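You operate a simulated robot arm through the tools that you are given. There is no shell and no other tool. Be economical: measure what you need, move in short steps, check, and stop when the job is done.

Carry out the task below with a simulated robot arm. There is one attempt and no reset: what you move stays moved.

Task
Stake the leaning plant: seat the cane, clip it on and firm the soil with the tamper.
Fine: stand the tamper back where it stood.

Only the result counts: the job must be done as asked and must still hold three seconds after the hand-in. Knocking over, shifting, dropping, spilling or breaking anything else fails it.

Robot
A 6-joint arm with a two-finger parallel gripper, fixed in place. Base frame: the origin is at the foot of the arm, x ahead of it, y to its left, z up; the work surface is at about z = 0. Readings come in cm, degrees, newtons and seconds.
With the tool pointing down near the work surface it reaches from about 14 to 58 cm from the base axis. Its first joint turns from -66.0 to 66.0 degrees. Payload 2.1 kg.
The tool frame sits at the grasp point between the pads (the TCP): z along the fingers, y along the line on which they close. The tips reach 3 cm beyond it. Largest opening 9.4 cm; finger width 2.8, thickness 1; the body of the gripper, 5 by 9.6 cm, starts 5.5 cm behind the TCP.
Orientation is that of the tool frame in the base frame, as a unit quaternion [w, x, y, z]. With the fingers straight down and closing along the base's y, the tool's x points along the base's -x, its y along +y and its z along -z.

Tools
- The arm moves only by the tool nudge_tool. Its argument "increments" is a list of rows, each an object (a shift or turn left out is 0, a gripper value left out holds the last) with "rotation": the turn, a rotation vector about the tool's x, y, z in degrees, a list of three; "translation": the shift along the tool's x, y, z in mm, a list of three; "fingers": the closure in counts, from 0 (fully open) to 255 (shut). In form: [{"rotation": [rx, ry, rz], "translation": [tx, ty, tz], "fingers": fingers}, ...]. A call has 1 to 20 rows; each row is the pose to reach, as a shift and turn from the pose commanded when the call began, along the tool's axes at that moment. Rows are played at 5 a second. More than 5 cm and 8.6 degrees between two rows, or a gripper value outside its range, and nothing of the call is played. A pose out of reach is approached as far as the arm can. The call stops where the force on the tool passes 70 N (or 10 N more than at its start, if that is more) or the arm is blocked; 0.2 s more then pass. Each finger travels about 7.2 cm/s and halts on what it meets, pressing with about 33 N; the grip force reading is that of the motor and also rises with nothing between the fingers. The clock runs only during rows and for 0.2 s after the last one: add rows that repeat a pose to give the fingers time. It gives the time, the measured TCP pose, the force on the tool (base axes), the opening and the grip force at its end, in the units of the frame above (readings bear some noise), and new pictures: "pictures" is both (left out), scene, wrist or none.
- Cameras (640 x 400 px; columns grow to the right, rows downward): "scene" is fixed at [5.55, -37.19, 48.85]; the picture's right is [0.79, -0.62, 0.00], its down [-0.32, -0.40, -0.86] and it looks along [0.53, 0.68, -0.51] (base axes); focal length 233 px, centre (320, 200). "wrist" rides on the gripper at [7.6, 1.4, -10.2] in the tool frame; the picture's right is [-0.18, 0.98, 0.00], its down [-0.75, -0.14, -0.64] and it looks along [-0.63, -0.12, 0.77] (tool axes); focal length 243 px, centre (320, 200). There is no depth. A picture from a camera that has moved, and an enlarged one, comes with that camera's place and axes in the base frame and with its lens.
- close_up(camera, box): a new picture of the part [left, top, right, bottom] of that camera's present view, enlarged. The clock stands still meanwhile.
- finish_job(): hands the job in; it is judged then, once.

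Work in short steps. Places have to be worked out from the pictures, the camera data and where the tool is seen: move nearer, look again, correct. Check each grasp and each placing, and mend what went wrong. You have 120 turns and 170 pictures in all, those below and enlarged ones among them. Open the gripper and draw the arm clear of the work before you hand the job in, unless the task says otherwise; then end with one line.

The tools are called after ">>>" as name(argument=value, ...) on one line, values as JSON. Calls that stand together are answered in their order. nudge_tool: Moves the arm, as the interface text tells. Its arguments: {"type":"object","properties":{"increments":{"type":"array"},"pictures":{"type":"string","enum":["both","scene","wrist","none"]}},"required":["increments"]} The other tools are called the same way: close_up (camera, box) takes an enlarged picture of a part of a camera's view; finish_job () hands the job in.

At the start:

```text
t: 0.0
position: [28.76, -3.09, 40.47]
tcp_rot: [0.0, -0.001, 1.0, 0.0]
ft_force: [0.6, 0.5, -0.2]
width: 9.4
grip_force: 0.1
```

scene: 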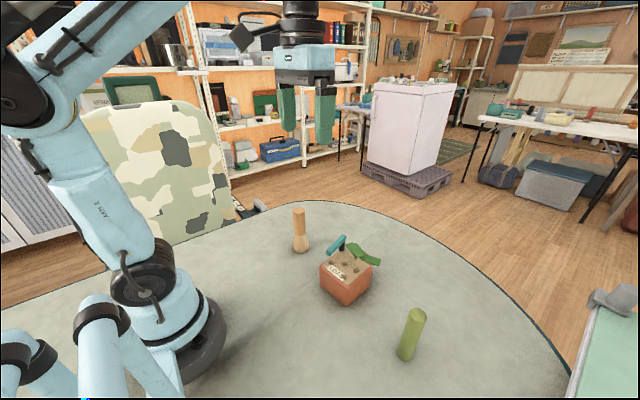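
wrist: 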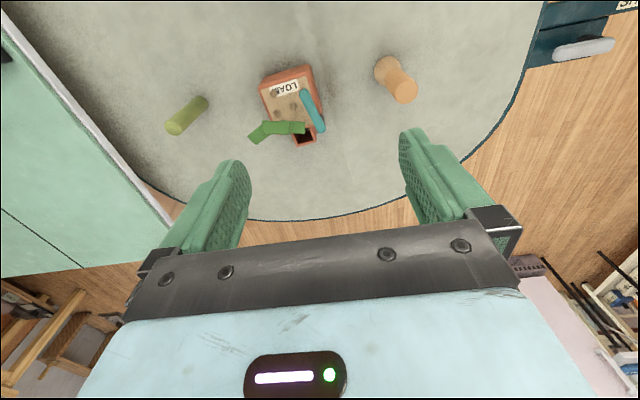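

I see a pot with soil (leaning green plant, teal clip), a wooden tamper and a green cane standing. I'll enlarge both views to measure.

>>> close_up(camera="scene", box=[280, 190, 440, 370])

>>> close_up(camera="wrist", box=[150, 40, 430, 160])

```text
2.22 times, centred on (360, 280) of scene
camera zoom: at [5.55, -37.19, 48.85], right [0.79, -0.62, 0.0], down [-0.32, -0.4, -0.86], along [0.53, 0.68, -0.51], focal length 518 px, centre (231, 22)
```

zoom: 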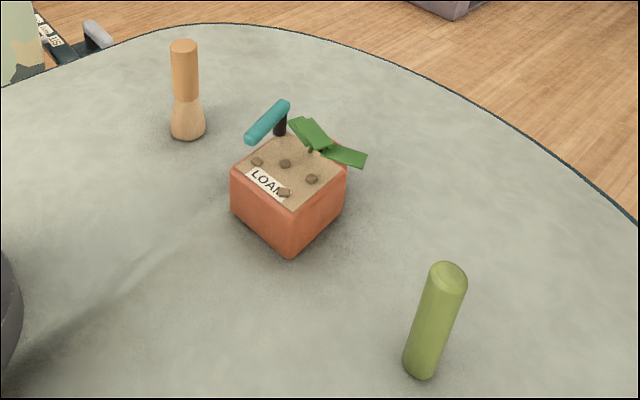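

```text
2.29 times, centred on (290, 100) of wrist
camera zoom: at [21.15, -1.66, 50.56], right [0.18, 0.98, 0.0], down [0.75, -0.14, 0.64], along [0.63, -0.12, -0.77], focal length 555 px, centre (389, 429)
```

zoom: 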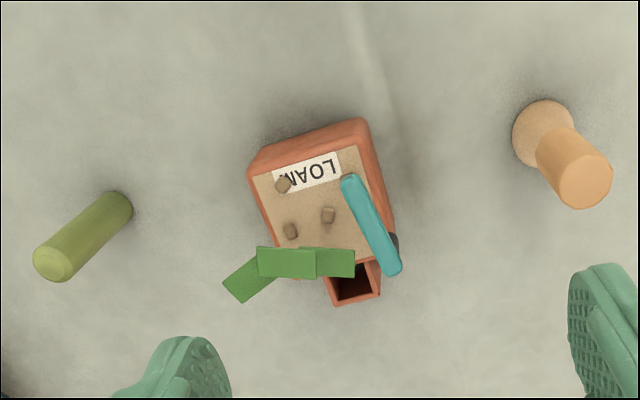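

Rough places: cane (33,-28.5) about 12 tall, tamper (34,8.5) about 14 tall, pot around (34,-10), about 7 tall with a socket at its far side. I'll lower the hand behind the pot for a closer look.

>>> nudge_tool(increments=[{"translation": [12, -10, 45]}, {"translation": [25, -20, 90]}, {"translation": [38, -30, 135]}, {"translation": [50, -39, 180]}, {"translation": [50, -39, 180]}], pictures="both")

```text
t: 1.2
position: [23.85, -7.03, 22.28]
tcp_rot: [0.0, -0.001, 1.0, 0.0]
ft_force: [-1.0, -0.8, 0.2]
width: 9.37
grip_force: 0.0
camera wrist: at [16.19, -5.54, 32.52], right [0.18, 0.98, 0.0], down [0.75, -0.14, 0.64], along [0.63, -0.12, -0.77], focal length 243 px, centre (320, 200)
```

scene: 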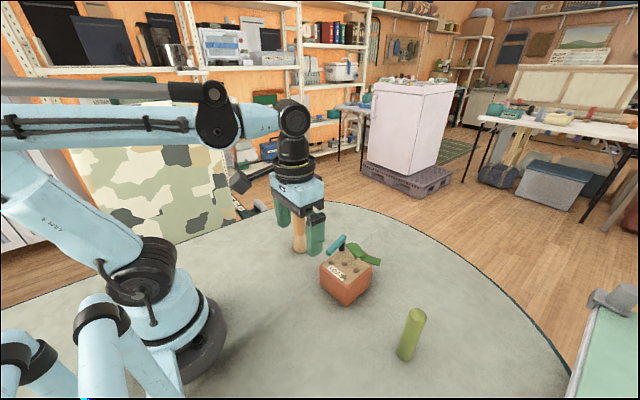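
wrist: 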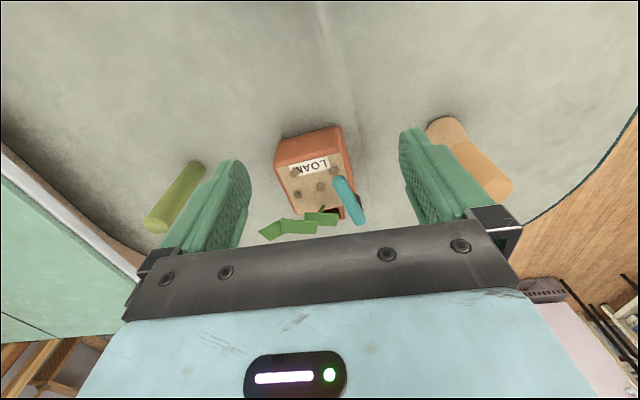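

>>> close_up(camera="wrist", box=[240, 110, 400, 250])

```text
2.86 times, centred on (320, 180) of wrist
camera zoom: at [16.19, -5.54, 32.52], right [0.18, 0.98, 0.0], down [0.75, -0.14, 0.64], along [0.63, -0.12, -0.77], focal length 693 px, centre (320, 257)
```

zoom: 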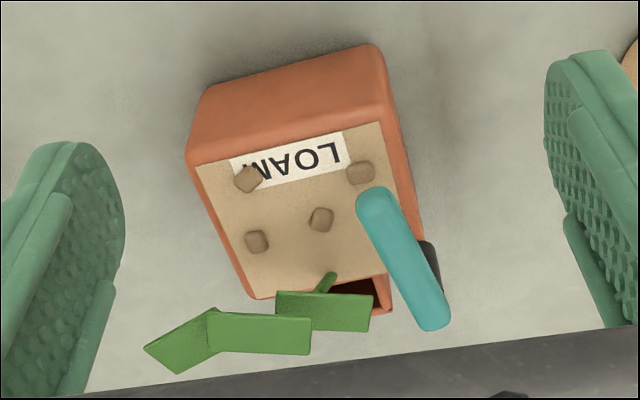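

The teal bar is level at about z 10.8, on a dark post near (38,-5), pointing toward -x. The socket lies on the far side near (41,-8). I'll move forward over it to see the socket from above.

>>> nudge_tool(increments=[{"translation": [-45, 0, 0]}, {"translation": [-90, 0, 0]}, {"translation": [-120, 0, 0]}, {"translation": [-120, 0, 0]}], pictures="none")

>>> close_up(camera="wrist", box=[220, 50, 420, 210])

```text
t: 2.2
position: [35.74, -7.04, 22.48]
tcp_rot: [0.0, 0.0, 1.0, 0.0]
ft_force: [0.6, 0.2, 0.1]
width: 9.4
grip_force: 0.0
```

```text
2.50 times, centred on (320, 130) of wrist
camera zoom: at [28.16, -5.53, 32.53], right [0.18, 0.98, 0.0], down [0.75, -0.14, 0.64], along [0.63, -0.12, -0.77], focal length 606 px, centre (320, 375)
```

zoom: 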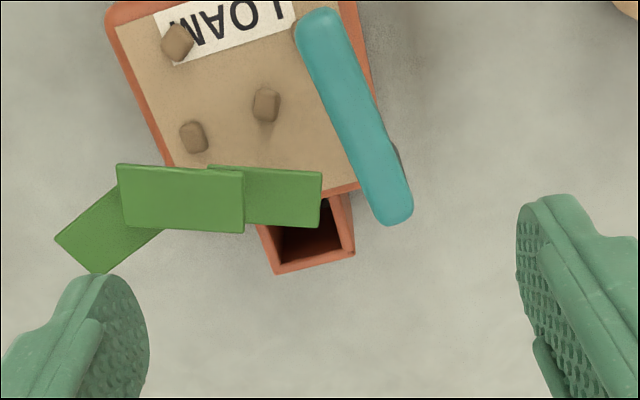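

The socket lies just beyond the pot's far rim, partly under the leaves. I'll go a bit farther to see it nearly from above.

>>> nudge_tool(increments=[{"translation": [-45, 0, 0]}, {"translation": [-90, 0, 0]}, {"translation": [-90, 0, 0]}], pictures="none")

>>> close_up(camera="wrist", box=[240, 0, 400, 120])

>>> close_up(camera="scene", box=[310, 225, 390, 310])

```text
t: 3.0
position: [44.72, -6.86, 22.31]
tcp_rot: [0.0, 0.0, 1.0, 0.0]
ft_force: [0.3, 0.2, 0.0]
width: 9.41
grip_force: 0.1
```

```text
3.33 times, centred on (320, 60) of wrist
camera zoom: at [37.04, -5.58, 32.54], right [0.18, 0.98, 0.0], down [0.75, -0.14, 0.64], along [0.63, -0.12, -0.77], focal length 809 px, centre (320, 667)
```

zoom: 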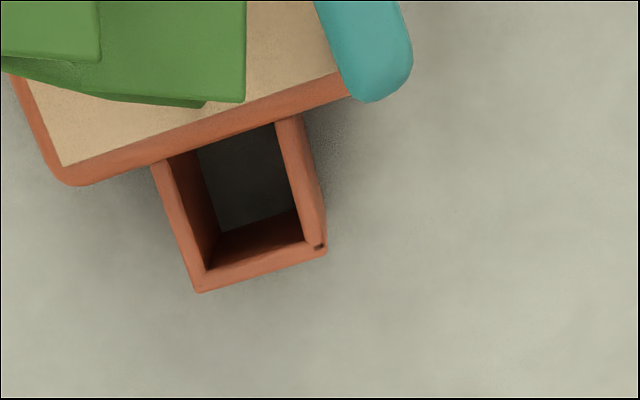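

```text
4.71 times, centred on (350, 268) of scene
camera zoom: at [5.55, -37.19, 48.85], right [0.79, -0.62, 0.0], down [-0.32, -0.4, -0.86], along [0.53, 0.68, -0.51], focal length 1096 px, centre (179, -118)
```

zoom: 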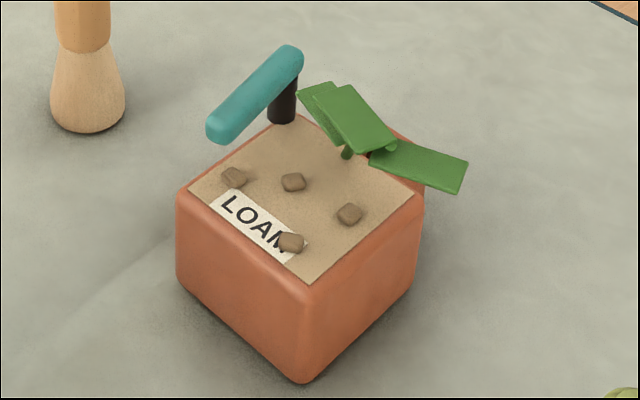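

The socket is a square well, inside about 3.2 cm, centred near (41.35,-8.9), rim z≈4.6, with the pot turned about 5°. Now I'll move to look at the cane closely.

>>> nudge_tool(increments=[{"translation": [30, -36, 0]}, {"translation": [60, -72, 0]}, {"translation": [90, -108, 0]}, {"translation": [120, -144, 0]}, {"translation": [150, -180, 0]}, {"translation": [170, -216, 0]}, {"translation": [170, -216, 0]}], pictures="wrist")

>>> close_up(camera="scene", box=[370, 290, 450, 380])

```text
t: 4.6
position: [27.74, -28.66, 22.22]
tcp_rot: [0.0, 0.0, 1.0, 0.0]
ft_force: [-0.1, -0.1, 0.5]
width: 9.41
grip_force: 0.1
camera wrist: at [20.1, -27.24, 32.38], right [0.18, 0.98, 0.0], down [0.75, -0.14, 0.64], along [0.63, -0.12, -0.77], focal length 243 px, centre (320, 200)
```

wrist: 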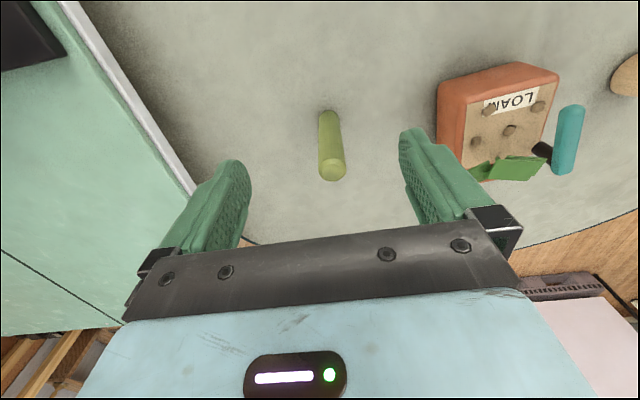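

```text
4.44 times, centred on (410, 335) of scene
camera zoom: at [5.55, -37.19, 48.85], right [0.79, -0.62, 0.0], down [-0.32, -0.4, -0.86], along [0.53, 0.68, -0.51], focal length 1036 px, centre (-80, -400)
```

zoom: 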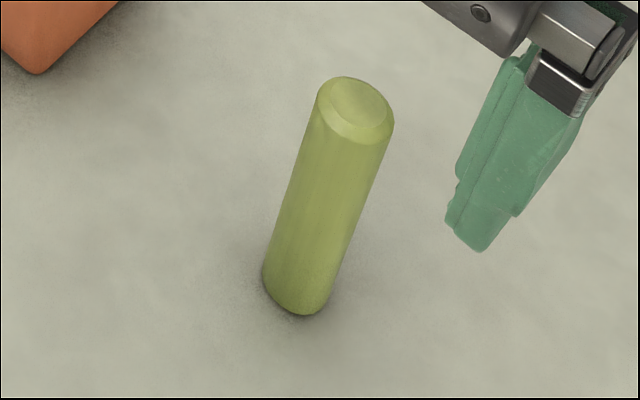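

Cane confirmed at (33.1,-28.6), 12.5 tall, 2.6 thick. I'll move over it, go down to z≈9 and grip.

>>> nudge_tool(increments=[{"translation": [-30, 0.5, 0]}, {"translation": [-54, 0.5, 0]}, {"translation": [-54, 0.5, 45]}, {"translation": [-54, 0.5, 90]}, {"translation": [-54, 0.5, 132]}, {"translation": [-54, 0.5, 132]}], pictures="both")

```text
t: 6.0
position: [33.23, -28.49, 9.07]
tcp_rot: [0.0, -0.001, 1.0, 0.0]
ft_force: [-0.8, -0.4, -0.2]
width: 9.4
grip_force: 0.0
camera wrist: at [25.55, -27.04, 19.28], right [0.18, 0.98, 0.0], down [0.75, -0.14, 0.64], along [0.63, -0.12, -0.77], focal length 243 px, centre (320, 200)
```

scene: 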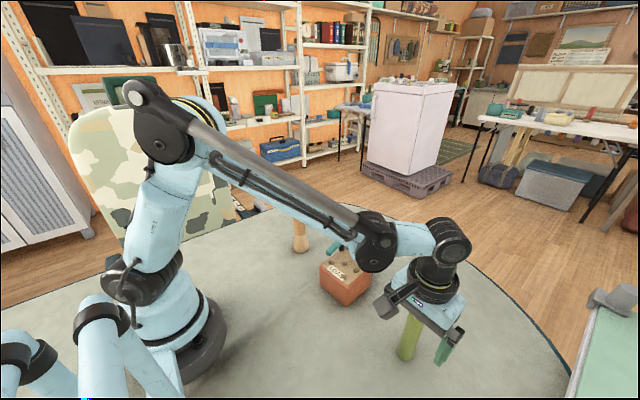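
wrist: 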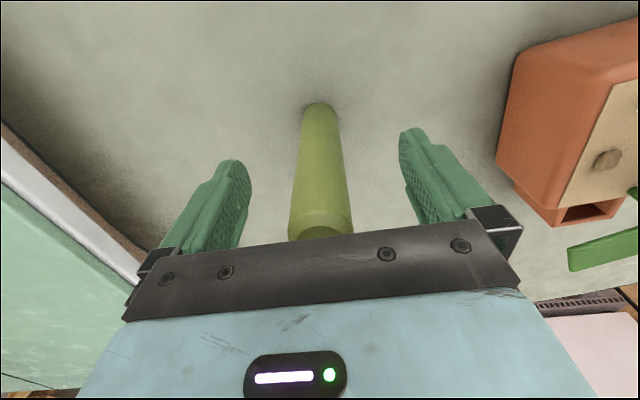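

The cane is centred between the pads; I'll close.

>>> nudge_tool(increments=[{"fingers": 120}, {"fingers": 255}, {"fingers": 255}, {"fingers": 255}, {"fingers": 255}, {"fingers": 255}], pictures="wrist")

```text
t: 7.4
position: [33.21, -28.47, 9.19]
tcp_rot: [0.0, -0.001, 1.0, 0.001]
ft_force: [0.5, 0.0, -0.8]
width: 2.7
grip_force: 33.1
camera wrist: at [25.55, -27.04, 19.33], right [0.18, 0.98, 0.0], down [0.75, -0.14, 0.64], along [0.63, -0.12, -0.77], focal length 243 px, centre (320, 200)
```

wrist: 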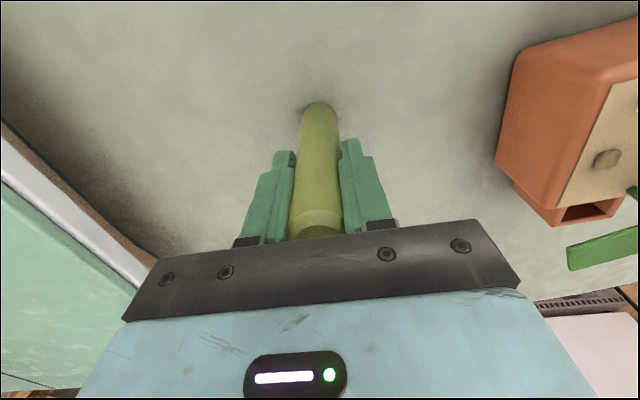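

Gripped (2.7 cm). I'll lift 14 cm and carry it above the socket, keeping the cane's foot above everything.

>>> nudge_tool(increments=[{"translation": [0, 0, -45]}, {"translation": [0, 0, -90]}, {"translation": [0, 0, -140]}, {"translation": [-20, 40, -140]}, {"translation": [-40, 80, -140]}, {"translation": [-60, 120, -140]}, {"translation": [-75, 160, -140]}, {"translation": [-82, 196, -140]}, {"translation": [-82, 196, -140]}, {"translation": [-82, 196, -140]}], pictures="both")

```text
t: 9.6
position: [41.4, -9.0, 23.15]
tcp_rot: [0.0, 0.0, 1.0, -0.001]
ft_force: [-0.7, 0.2, -1.8]
width: 2.67
grip_force: 32.9
camera wrist: at [33.8, -7.5, 33.37], right [0.18, 0.98, 0.0], down [0.75, -0.14, 0.64], along [0.63, -0.12, -0.77], focal length 243 px, centre (320, 200)
```

scene: 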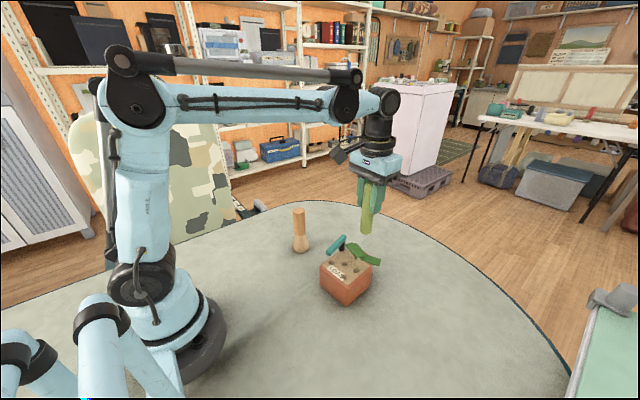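
wrist: 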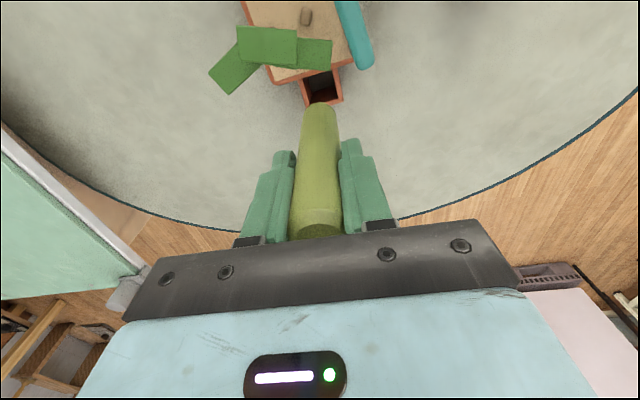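

I'll descend until the cane's foot is around z 8 and check the alignment with the socket.

>>> nudge_tool(increments=[{"translation": [0, 0, 40]}, {"translation": [0, 0, 65]}, {"translation": [0, 0, 65]}], pictures="none")

>>> close_up(camera="wrist", box=[240, 20, 400, 140])

>>> close_up(camera="scene", box=[310, 200, 410, 300])

```text
t: 10.4
position: [41.48, -9.01, 16.65]
tcp_rot: [0.001, 0.0, 1.0, 0.0]
ft_force: [0.1, 0.2, -2.2]
width: 2.73
grip_force: 32.7
```

```text
3.33 times, centred on (320, 80) of wrist
camera zoom: at [33.8, -7.58, 26.86], right [0.18, 0.98, 0.0], down [0.75, -0.14, 0.64], along [0.63, -0.12, -0.77], focal length 809 px, centre (320, 600)
```

zoom: 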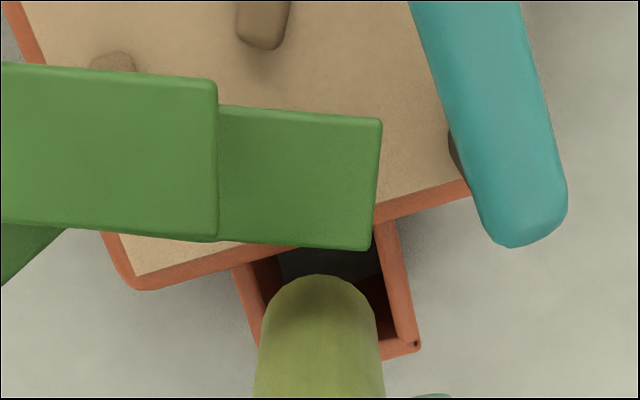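

```text
4.00 times, centred on (360, 250) of scene
camera zoom: at [5.55, -37.19, 48.85], right [0.79, -0.62, 0.0], down [-0.32, -0.4, -0.86], along [0.53, 0.68, -0.51], focal length 932 px, centre (160, 0)
```

zoom: 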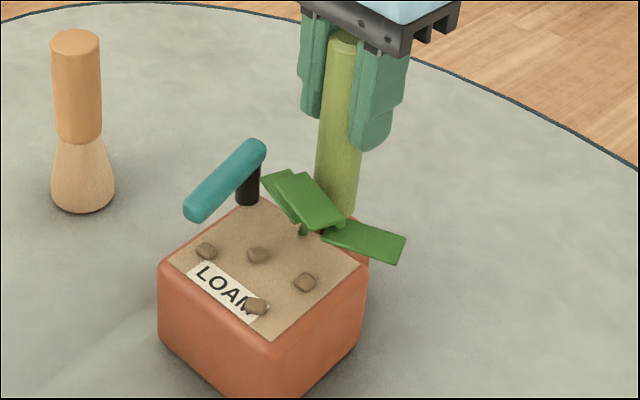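

Cane and socket line up within about a millimetre or two. I'll lower it into the well and watch the force.

>>> nudge_tool(increments=[{"translation": [0, 0, 20]}, {"translation": [0, 0, 35]}, {"translation": [0, 0, 50]}, {"translation": [0, 0, 50]}], pictures="scene")

>>> close_up(camera="wrist", box=[240, 20, 400, 140])

```text
t: 11.4
position: [41.44, -9.0, 11.69]
tcp_rot: [0.0, 0.0, 1.0, 0.0]
ft_force: [-0.1, -0.3, -1.8]
width: 2.71
grip_force: 33.4
```

scene: 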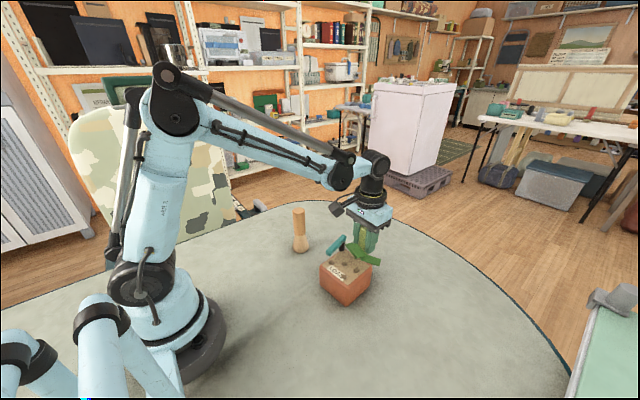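

```text
3.33 times, centred on (320, 80) of wrist
camera zoom: at [33.77, -7.56, 21.86], right [0.18, 0.98, 0.0], down [0.75, -0.14, 0.64], along [0.63, -0.12, -0.77], focal length 809 px, centre (320, 600)
```

zoom: 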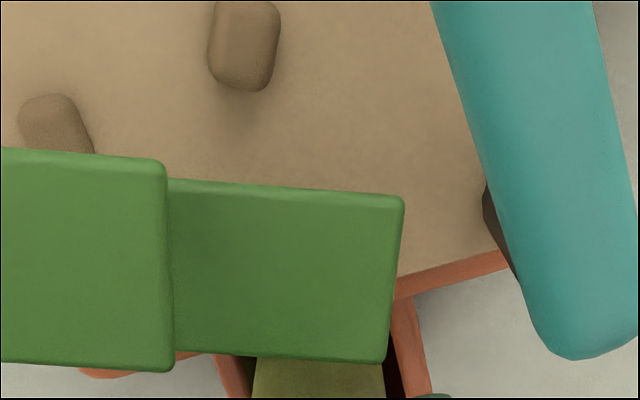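

It entered the well without contact force. I'll go on down in small steps to the floor.

>>> nudge_tool(increments=[{"translation": [0, 0, 6]}, {"translation": [0, 0, 12]}, {"translation": [0, 0, 15]}, {"translation": [0, 0, 17]}, {"translation": [0, 0, 17]}], pictures="none")

```text
t: 12.6
position: [41.49, -8.84, 10.07]
tcp_rot: [0.0, -0.001, 1.0, -0.001]
ft_force: [-0.3, -0.4, -1.1]
width: 2.73
grip_force: 33.1
```

>>> nudge_tool(increments=[{"translation": [0, 0, 2]}, {"translation": [0, 0, 4]}, {"translation": [0, 0, 6]}, {"translation": [0, 0, 6]}], pictures="none")

```text
t: 13.6
position: [41.43, -8.91, 9.3]
tcp_rot: [0.0, -0.001, 1.0, -0.001]
ft_force: [-0.5, -0.1, -1.5]
width: 2.72
grip_force: 32.9
```

No contact yet; the foot should be around z 0.3. A few mm more.

>>> nudge_tool(increments=[{"translation": [0, 0, 1]}, {"translation": [0, 0, 2]}, {"translation": [0, 0, 3]}, {"translation": [0, 0, 3]}], pictures="both")

```text
t: 14.6
position: [41.4, -8.91, 9.07]
tcp_rot: [0.001, -0.002, 1.0, 0.0]
ft_force: [0.3, -0.6, 27.7]
width: 2.74
grip_force: 33.2
camera wrist: at [33.77, -7.48, 19.31], right [0.18, 0.98, 0.0], down [0.75, -0.14, 0.64], along [0.63, -0.12, -0.77], focal length 243 px, centre (320, 200)
```

scene: 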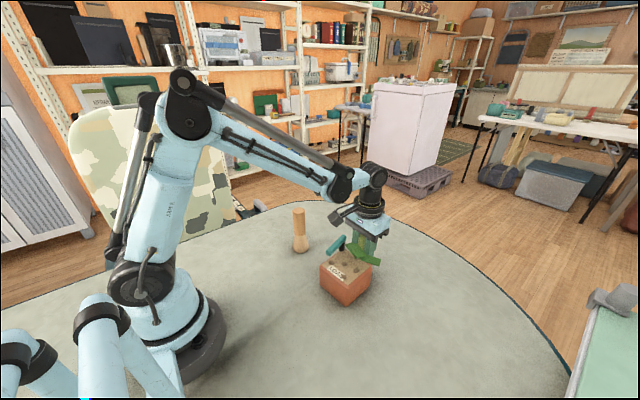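
wrist: 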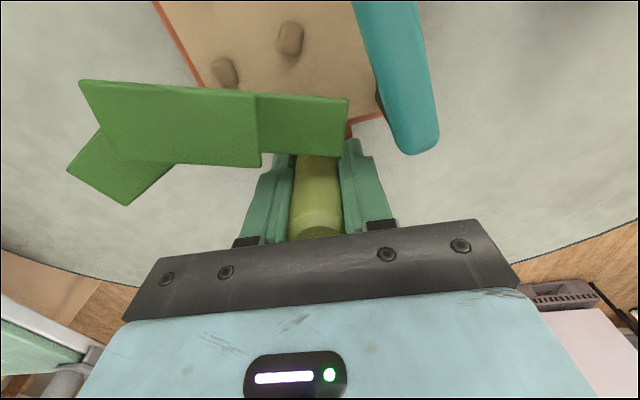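

Contact with the floor at 28 N: the cane is seated. I'll release with a partial opening and draw straight up.

>>> nudge_tool(increments=[{"translation": [0, 0, -3], "fingers": 180}, {"translation": [0, 0, -3], "fingers": 120}, {"translation": [0, 0, -3], "fingers": 120}, {"translation": [0, 0, -3], "fingers": 120}, {"translation": [0, 0, -40]}, {"translation": [0, 0, -85]}, {"translation": [0, 0, -130]}, {"translation": [0, 0, -130]}], pictures="both")

>>> close_up(camera="scene", box=[310, 210, 400, 310])

```text
t: 16.4
position: [41.49, -8.95, 22.08]
tcp_rot: [0.0, 0.0, 1.0, -0.001]
ft_force: [0.1, 0.9, -0.1]
width: 4.95
grip_force: 0.0
camera wrist: at [33.82, -7.47, 32.32], right [0.18, 0.98, 0.0], down [0.75, -0.14, 0.64], along [0.63, -0.12, -0.77], focal length 243 px, centre (320, 200)
```

scene: 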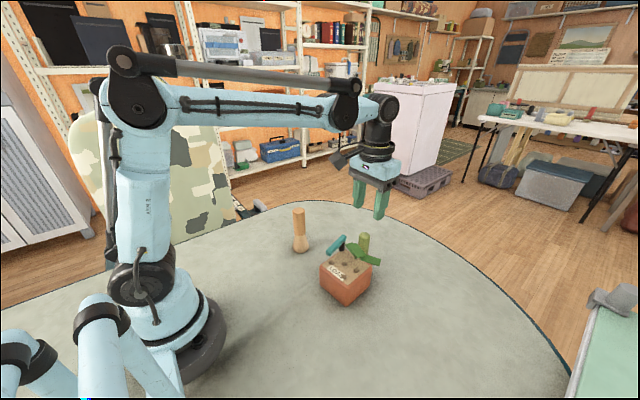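
wrist: 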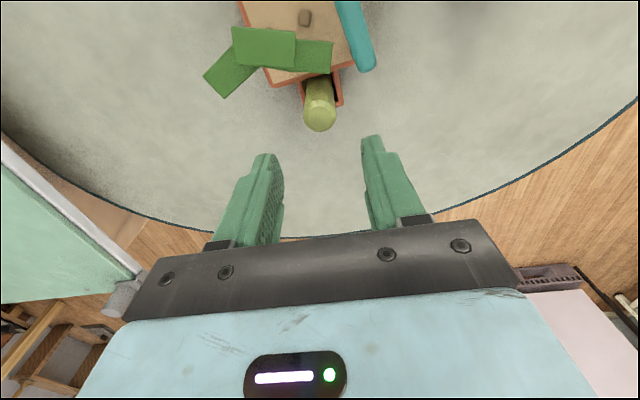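

```text
4.00 times, centred on (355, 260) of scene
camera zoom: at [5.55, -37.19, 48.85], right [0.79, -0.62, 0.0], down [-0.32, -0.4, -0.86], along [0.53, 0.68, -0.51], focal length 932 px, centre (180, -40)
```

zoom: 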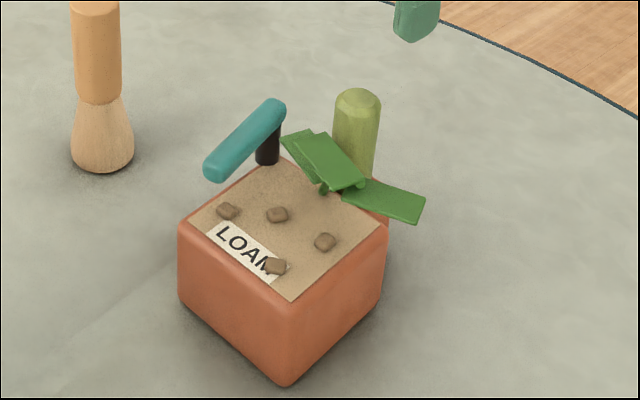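

The cane stands in its socket. Next the clip: the teal bar pivots on the post near (37.8,-5) and points toward -x, so it should swing tip-first toward -y until it meets the cane. I'll close the fingers and come down on the bar's +y side.

>>> nudge_tool(increments=[{"translation": [35, 30, 0], "fingers": 255}, {"translation": [72, 63, 0]}, {"translation": [72, 63, 0]}, {"translation": [72, 63, 40]}, {"translation": [72, 63, 70]}, {"translation": [72, 63, 100]}, {"translation": [72, 63, 100]}], pictures="both")

>>> close_up(camera="scene", box=[310, 200, 400, 300])

```text
t: 18.0
position: [34.34, -2.59, 12.02]
tcp_rot: [-0.001, 0.0, 1.0, -0.002]
ft_force: [-0.7, 0.3, 0.0]
width: 0.0
grip_force: 33.3
camera wrist: at [26.61, -1.2, 22.2], right [0.18, 0.98, 0.0], down [0.75, -0.14, 0.64], along [0.63, -0.12, -0.77], focal length 243 px, centre (320, 200)
```

scene: 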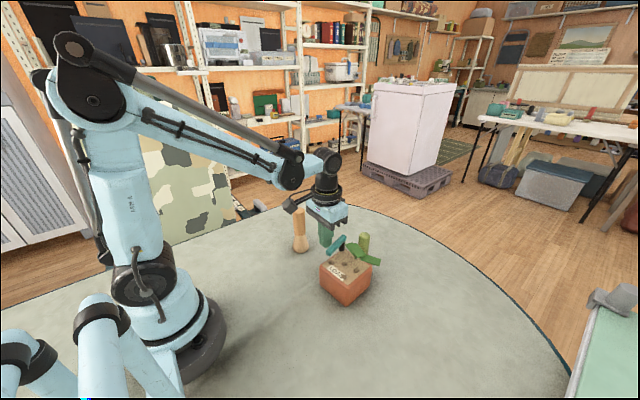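
wrist: 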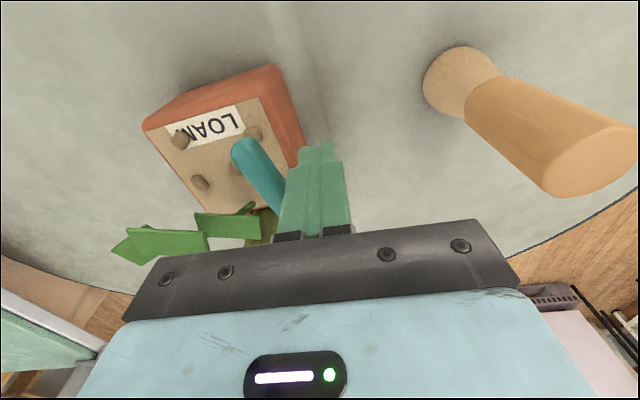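

```text
4.00 times, centred on (355, 250) of scene
camera zoom: at [5.55, -37.19, 48.85], right [0.79, -0.62, 0.0], down [-0.32, -0.4, -0.86], along [0.53, 0.68, -0.51], focal length 932 px, centre (180, 0)
```

zoom: 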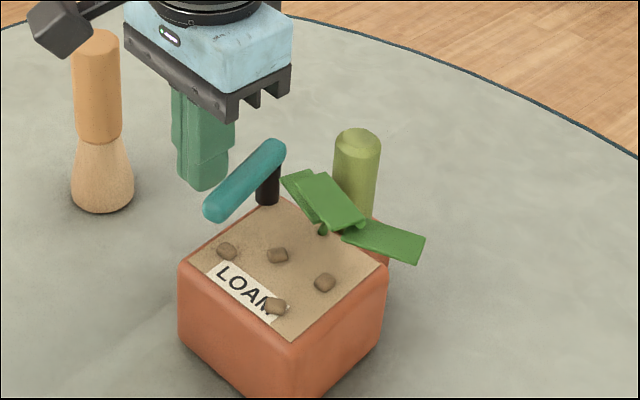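

The fingers stand beside the bar. I'll push gently toward -y and see whether the bar swings.

>>> nudge_tool(increments=[{"translation": [0, -8, 0]}, {"translation": [0, -14, 0]}, {"translation": [0, -20, 0]}, {"translation": [0, -26, 0]}, {"translation": [0, -26, 0]}], pictures="wrist")

>>> close_up(camera="scene", box=[310, 200, 400, 300])

```text
t: 19.2
position: [34.08, -5.18, 12.15]
tcp_rot: [0.0, 0.0, 1.0, -0.001]
ft_force: [-0.7, 2.7, -0.9]
width: 0.0
grip_force: 32.6
camera wrist: at [26.56, -3.81, 22.29], right [0.18, 0.98, 0.0], down [0.75, -0.14, 0.64], along [0.63, -0.12, -0.77], focal length 243 px, centre (320, 200)
```

wrist: 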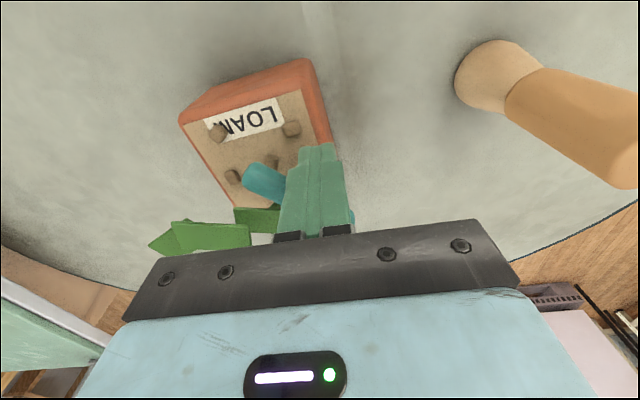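

```text
4.00 times, centred on (355, 250) of scene
camera zoom: at [5.55, -37.19, 48.85], right [0.79, -0.62, 0.0], down [-0.32, -0.4, -0.86], along [0.53, 0.68, -0.51], focal length 932 px, centre (180, 0)
```

zoom: 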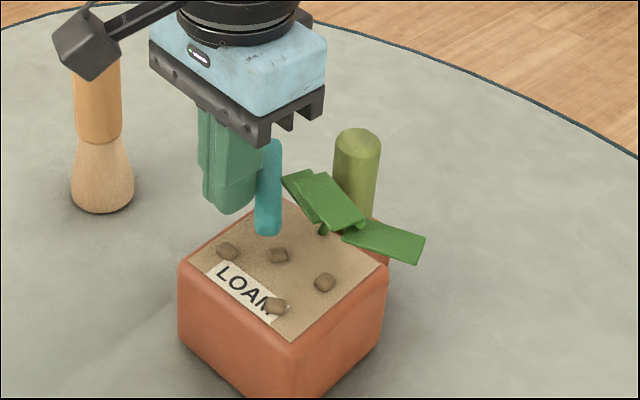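

The bar swings about the vertical post with only about 3 N. I'll keep pushing along the arc in short steps and watch the leaves.

>>> nudge_tool(increments=[{"translation": [-1, -7, 0]}, {"translation": [-3, -13, 0]}, {"translation": [-8, -18, 0]}, {"translation": [-12, -23, 0]}, {"translation": [-12, -23, 0]}], pictures="wrist")

>>> close_up(camera="scene", box=[310, 200, 400, 300])

```text
t: 20.4
position: [35.4, -7.54, 12.1]
tcp_rot: [0.001, 0.0, 1.0, 0.0]
ft_force: [-1.2, 0.5, 0.2]
width: 0.0
grip_force: 32.6
camera wrist: at [27.79, -6.13, 22.28], right [0.18, 0.98, 0.0], down [0.75, -0.14, 0.64], along [0.63, -0.12, -0.77], focal length 243 px, centre (320, 200)
```

wrist: 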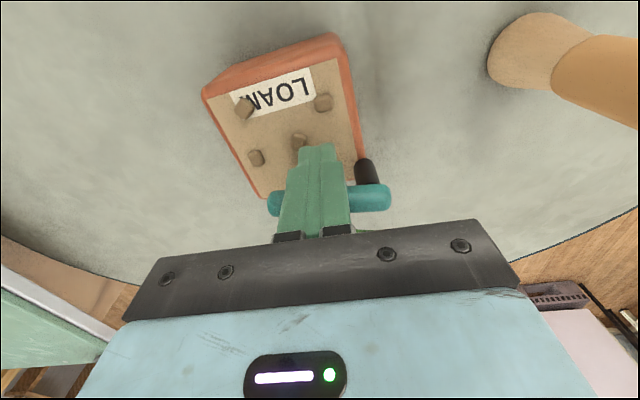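

```text
4.00 times, centred on (355, 250) of scene
camera zoom: at [5.55, -37.19, 48.85], right [0.79, -0.62, 0.0], down [-0.32, -0.4, -0.86], along [0.53, 0.68, -0.51], focal length 932 px, centre (180, 0)
```

zoom: 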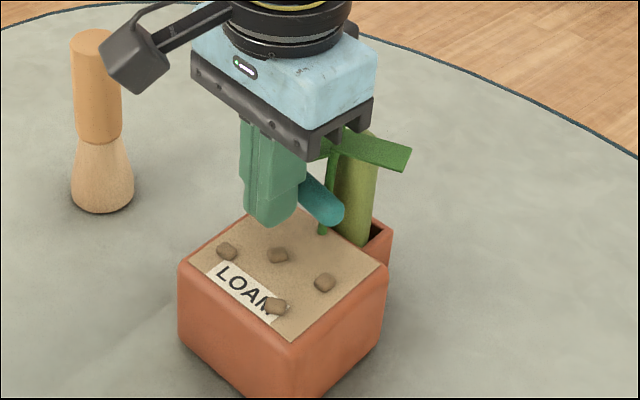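

The plant has straightened up beside the cane as the bar came across. I'll push slightly further to see whether the bar meets the cane or a stop.

>>> nudge_tool(increments=[{"translation": [-2, -2, 0]}, {"translation": [-4, -3, 0]}, {"translation": [-6, -4, 0]}, {"translation": [-6, -4, 0]}], pictures="wrist")

>>> close_up(camera="scene", box=[310, 200, 400, 300])

```text
t: 21.4
position: [36.05, -8.0, 12.06]
tcp_rot: [0.0, -0.001, 1.0, 0.0]
ft_force: [-4.5, 0.4, 1.5]
width: 0.0
grip_force: 33.0
camera wrist: at [28.41, -6.52, 22.29], right [0.18, 0.98, 0.0], down [0.75, -0.14, 0.64], along [0.63, -0.12, -0.77], focal length 243 px, centre (320, 200)
```

wrist: 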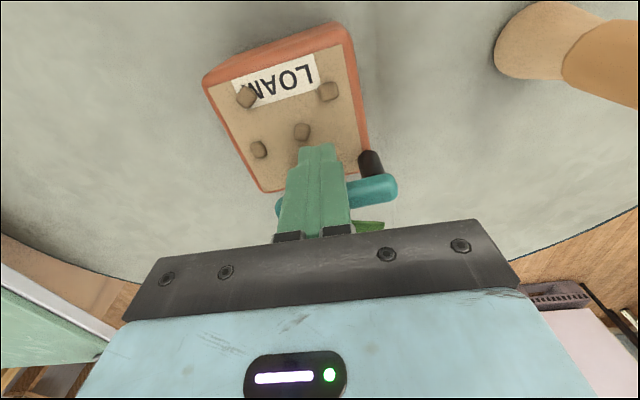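

```text
4.00 times, centred on (355, 250) of scene
camera zoom: at [5.55, -37.19, 48.85], right [0.79, -0.62, 0.0], down [-0.32, -0.4, -0.86], along [0.53, 0.68, -0.51], focal length 932 px, centre (180, 0)
```

zoom: 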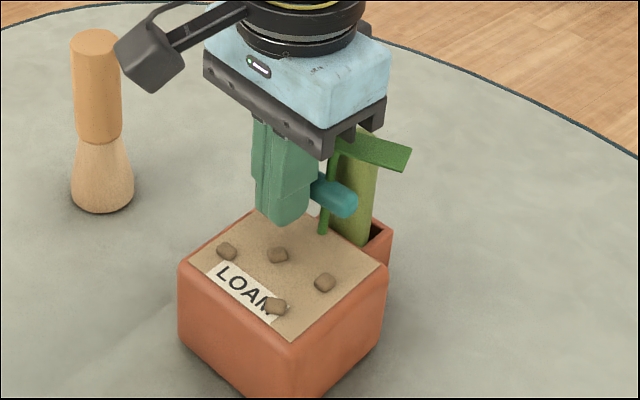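

Force rose slightly to 4.5 N. A few mm more will show whether it's really against the cane.

>>> nudge_tool(increments=[{"translation": [-2, -1, 0]}, {"translation": [-4, -2, 0]}, {"translation": [-4, -2, 0]}], pictures="none")

>>> close_up(camera="scene", box=[320, 210, 390, 290])

```text
t: 22.2
position: [36.5, -8.05, 12.11]
tcp_rot: [0.0, 0.0, 1.0, -0.001]
ft_force: [-5.5, -0.3, 3.2]
width: 0.01
grip_force: 33.0
```

```text
5.00 times, centred on (355, 250) of scene
camera zoom: at [5.55, -37.19, 48.85], right [0.79, -0.62, 0.0], down [-0.32, -0.4, -0.86], along [0.53, 0.68, -0.51], focal length 1165 px, centre (145, -50)
```

zoom: 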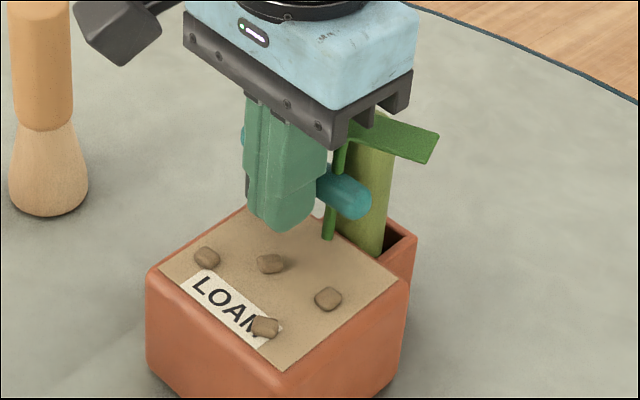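

>>> nudge_tool(increments=[{"translation": [-2, -1, 0]}, {"translation": [-4, -1, 0]}, {"translation": [-4, -1, 0]}], pictures="none")

>>> close_up(camera="scene", box=[320, 210, 390, 290])

```text
t: 23.0
position: [36.86, -8.3, 12.12]
tcp_rot: [0.0, 0.001, 1.0, 0.001]
ft_force: [-3.3, -0.8, 0.0]
width: 0.0
grip_force: 33.3
```

```text
5.00 times, centred on (355, 250) of scene
camera zoom: at [5.55, -37.19, 48.85], right [0.79, -0.62, 0.0], down [-0.32, -0.4, -0.86], along [0.53, 0.68, -0.51], focal length 1165 px, centre (145, -50)
```

zoom: 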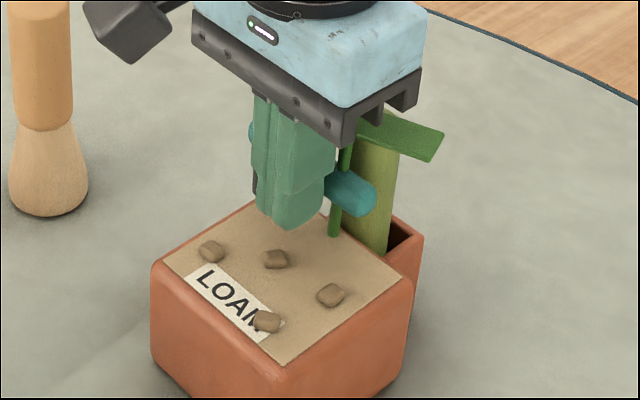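

The last push slid the pot by about 4 mm, so the bar is fully against the cane; I stop there. I'll back off and rise to see whether the clip holds.

>>> nudge_tool(increments=[{"translation": [8, 3, 0]}, {"translation": [30, 10, 0]}, {"translation": [30, 10, -50]}, {"translation": [50, 10, -100]}, {"translation": [80, 10, -130]}, {"translation": [80, 10, -130]}], pictures="both")

>>> close_up(camera="scene", box=[310, 200, 400, 300])

>>> close_up(camera="wrist", box=[230, 60, 410, 220])

```text
refused: row 4 steps farther than a row can; nothing moved
```

```text
4.00 times, centred on (355, 250) of scene
camera zoom: at [5.55, -37.19, 48.85], right [0.79, -0.62, 0.0], down [-0.32, -0.4, -0.86], along [0.53, 0.68, -0.51], focal length 932 px, centre (180, 0)
```

zoom: 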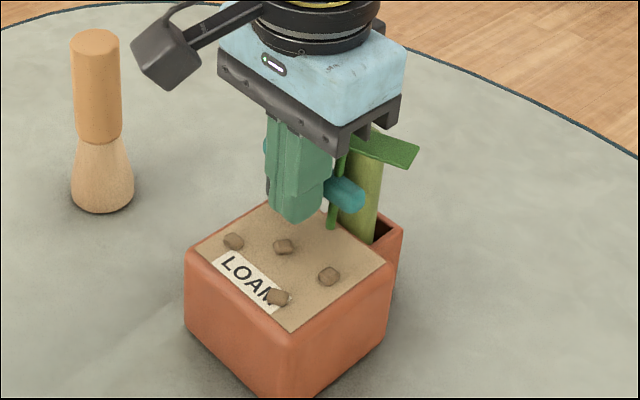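

```text
2.50 times, centred on (320, 140) of wrist
camera zoom: at [29.2, -6.82, 22.25], right [0.18, 0.98, 0.0], down [0.75, -0.14, 0.64], along [0.63, -0.12, -0.77], focal length 606 px, centre (320, 350)
```

zoom: 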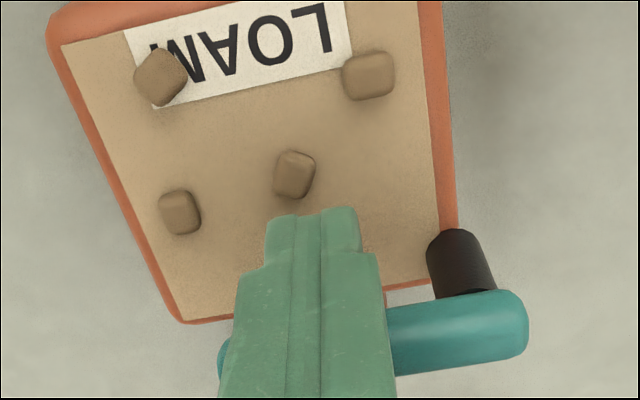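

A row was too long, so I resend it with shorter steps.

>>> nudge_tool(increments=[{"translation": [8, 3, 0]}, {"translation": [30, 10, 0]}, {"translation": [30, 10, -45]}, {"translation": [45, 10, -85]}, {"translation": [65, 10, -120]}, {"translation": [65, 10, -120]}], pictures="none")

>>> close_up(camera="scene", box=[310, 200, 400, 300])

>>> close_up(camera="wrist", box=[230, 60, 410, 220])

```text
t: 24.4
position: [30.24, -7.27, 24.05]
tcp_rot: [0.0, -0.001, 1.0, 0.0]
ft_force: [0.3, -0.1, 0.6]
width: 0.0
grip_force: 32.7
```

```text
4.00 times, centred on (355, 250) of scene
camera zoom: at [5.55, -37.19, 48.85], right [0.79, -0.62, 0.0], down [-0.32, -0.4, -0.86], along [0.53, 0.68, -0.51], focal length 932 px, centre (180, 0)
```

zoom: 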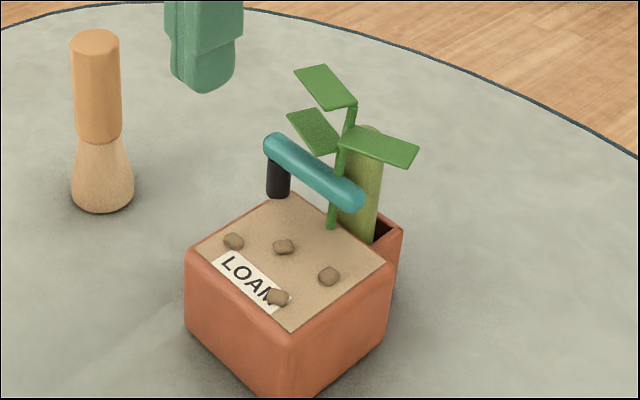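

```text
2.50 times, centred on (320, 140) of wrist
camera zoom: at [22.67, -5.81, 34.22], right [0.18, 0.98, 0.0], down [0.75, -0.14, 0.64], along [0.63, -0.12, -0.77], focal length 606 px, centre (320, 350)
```

zoom: 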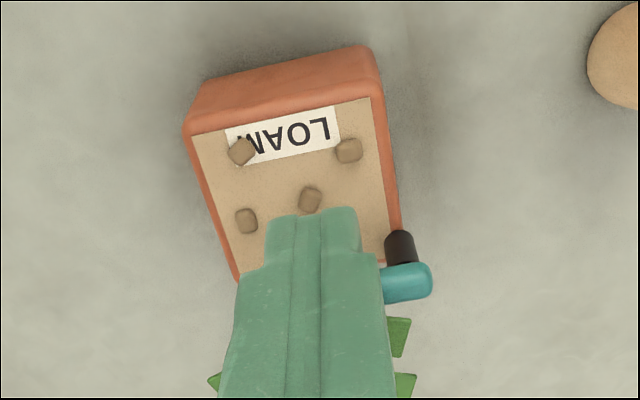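

The plant stands upright with the bar across it against the cane. Now the tamper: open the hand and move over to look at it.

>>> nudge_tool(increments=[{"translation": [5, 45, 0], "fingers": 0}, {"translation": [10, 90, 0]}, {"translation": [15, 130, 0]}, {"translation": [15, 150, 20]}, {"translation": [15, 150, 20]}], pictures="wrist")

>>> close_up(camera="scene", box=[260, 190, 340, 270])

>>> close_up(camera="wrist", box=[250, 60, 390, 180])

```text
t: 25.6
position: [28.73, 7.91, 22.12]
tcp_rot: [0.0, 0.0, 1.0, 0.001]
ft_force: [-0.4, -0.9, 0.3]
width: 9.38
grip_force: 0.0
camera wrist: at [21.12, 9.24, 32.31], right [0.18, 0.98, 0.0], down [0.75, -0.14, 0.64], along [0.63, -0.12, -0.77], focal length 243 px, centre (320, 200)
```

wrist: 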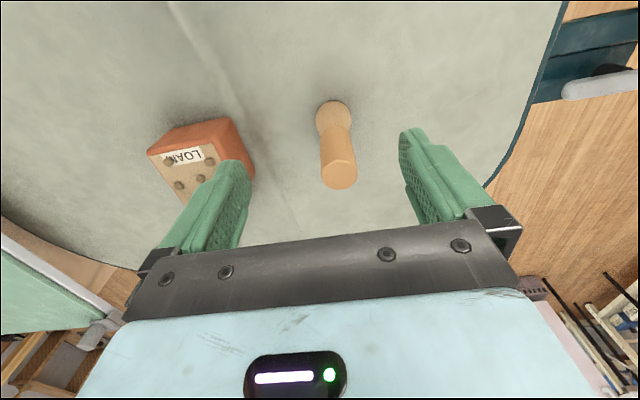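

```text
5.00 times, centred on (300, 230) of scene
camera zoom: at [5.55, -37.19, 48.85], right [0.79, -0.62, 0.0], down [-0.32, -0.4, -0.86], along [0.53, 0.68, -0.51], focal length 1165 px, centre (420, 50)
```

zoom: 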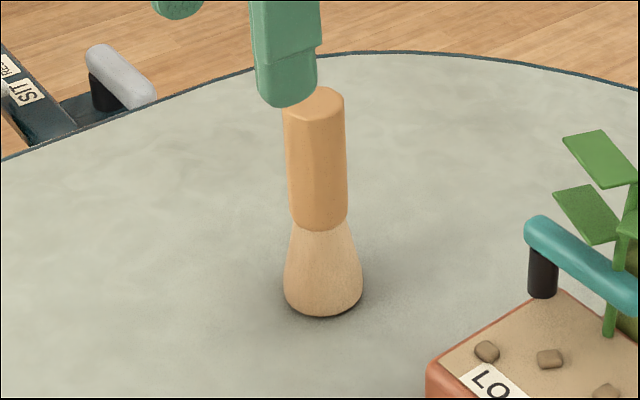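

```text
3.33 times, centred on (320, 120) of wrist
camera zoom: at [21.12, 9.24, 32.31], right [0.18, 0.98, 0.0], down [0.75, -0.14, 0.64], along [0.63, -0.12, -0.77], focal length 809 px, centre (320, 467)
```

zoom: 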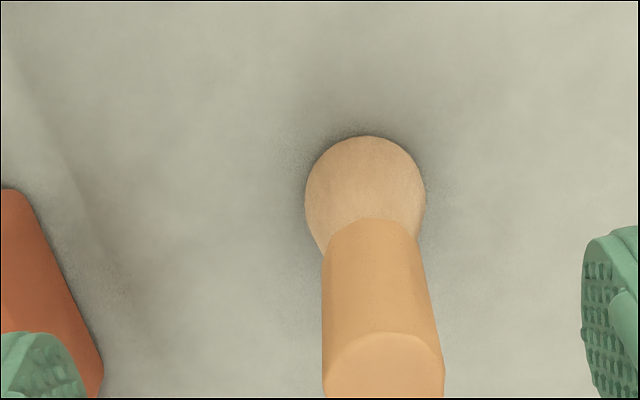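

Tamper at (33.65, 8.7), about 13.8 tall, handle about 3.3 thick. I'll go over it and lower to grip the handle at z≈10.5.

>>> nudge_tool(increments=[{"translation": [-30, 8, 0]}, {"translation": [-49, 8, 0]}, {"translation": [-49, 8, 40]}, {"translation": [-49, 8, 80]}, {"translation": [-49, 8, 115]}, {"translation": [-49, 8, 115]}], pictures="wrist")

```text
t: 27.0
position: [33.68, 8.45, 10.58]
tcp_rot: [0.0, -0.002, 1.0, 0.0]
ft_force: [-0.1, 0.0, 0.0]
width: 9.39
grip_force: 0.0
camera wrist: at [26.07, 9.91, 20.7], right [0.18, 0.98, 0.0], down [0.75, -0.14, 0.64], along [0.63, -0.12, -0.77], focal length 243 px, centre (320, 200)
```

wrist: 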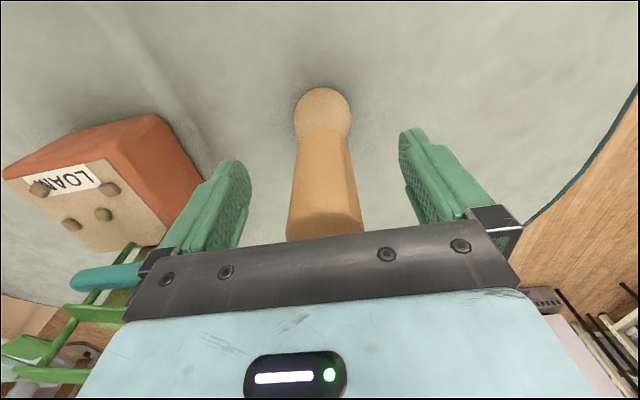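

Nearly centred; a 1.5 mm shift to +y, then close.

>>> nudge_tool(increments=[{"translation": [0, 1.5, 0]}, {"translation": [0, 1.5, 0], "fingers": 120}, {"translation": [0, 1.5, 0], "fingers": 255}, {"translation": [0, 1.5, 0], "fingers": 255}, {"translation": [0, 1.5, 0], "fingers": 255}, {"translation": [0, 1.5, 0], "fingers": 255}], pictures="wrist")

>>> close_up(camera="scene", box=[260, 190, 340, 270])

```text
t: 28.4
position: [33.61, 8.66, 10.68]
tcp_rot: [0.0, -0.001, 1.0, 0.0]
ft_force: [0.2, -0.5, -0.3]
width: 3.33
grip_force: 33.3
camera wrist: at [26.05, 10.11, 20.75], right [0.18, 0.98, 0.0], down [0.75, -0.14, 0.64], along [0.63, -0.12, -0.77], focal length 243 px, centre (320, 200)
```

wrist: 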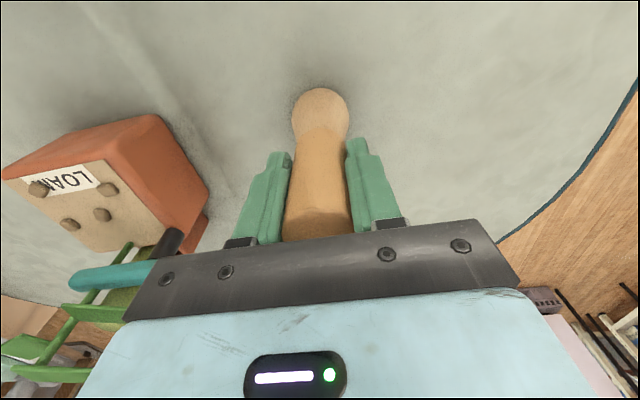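

```text
5.00 times, centred on (300, 230) of scene
camera zoom: at [5.55, -37.19, 48.85], right [0.79, -0.62, 0.0], down [-0.32, -0.4, -0.86], along [0.53, 0.68, -0.51], focal length 1165 px, centre (420, 50)
```

zoom: 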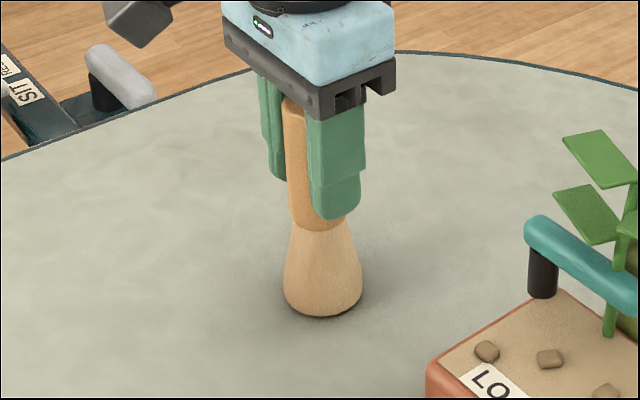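

Held at 3.3 cm; the spot to return to is (33.6, 8.6), TCP z 10.6. The soil spans about x 31.6–39, y -13.5…-5.3 at z≈7. I'll lift and carry it over the soil, clear of the bar and plant.

>>> nudge_tool(increments=[{"translation": [0, 0, -40]}, {"translation": [0, 0, -80]}, {"translation": [0, 0, -115]}, {"translation": [0, -45, -115]}, {"translation": [-2, -90, -115]}, {"translation": [-4, -135, -115]}, {"translation": [-8, -176, -115]}, {"translation": [-8, -176, -115]}, {"translation": [-8, -176, -85]}, {"translation": [-8, -176, -85]}], pictures="both")

>>> close_up(camera="scene", box=[310, 200, 400, 300])

```text
t: 30.6
position: [34.52, -8.82, 19.14]
tcp_rot: [0.0, -0.001, 1.0, 0.0]
ft_force: [-0.9, 0.1, -1.7]
width: 3.3
grip_force: 33.4
camera wrist: at [26.84, -7.45, 29.29], right [0.18, 0.98, 0.0], down [0.75, -0.14, 0.64], along [0.63, -0.12, -0.77], focal length 243 px, centre (320, 200)
```

scene: 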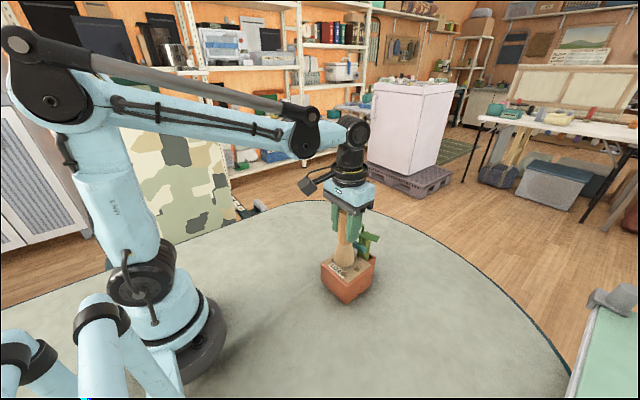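
wrist: 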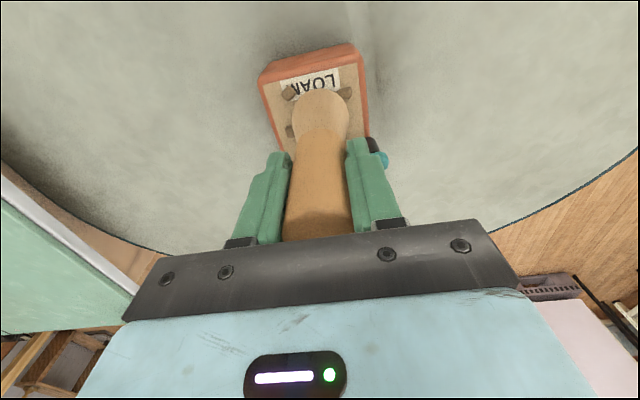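

```text
4.00 times, centred on (355, 250) of scene
camera zoom: at [5.55, -37.19, 48.85], right [0.79, -0.62, 0.0], down [-0.32, -0.4, -0.86], along [0.53, 0.68, -0.51], focal length 932 px, centre (180, 0)
```

zoom: 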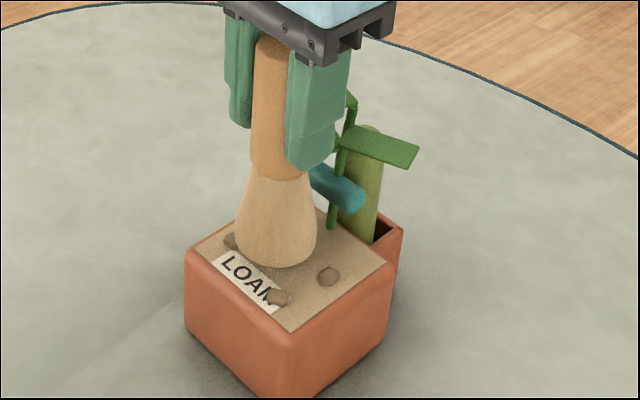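

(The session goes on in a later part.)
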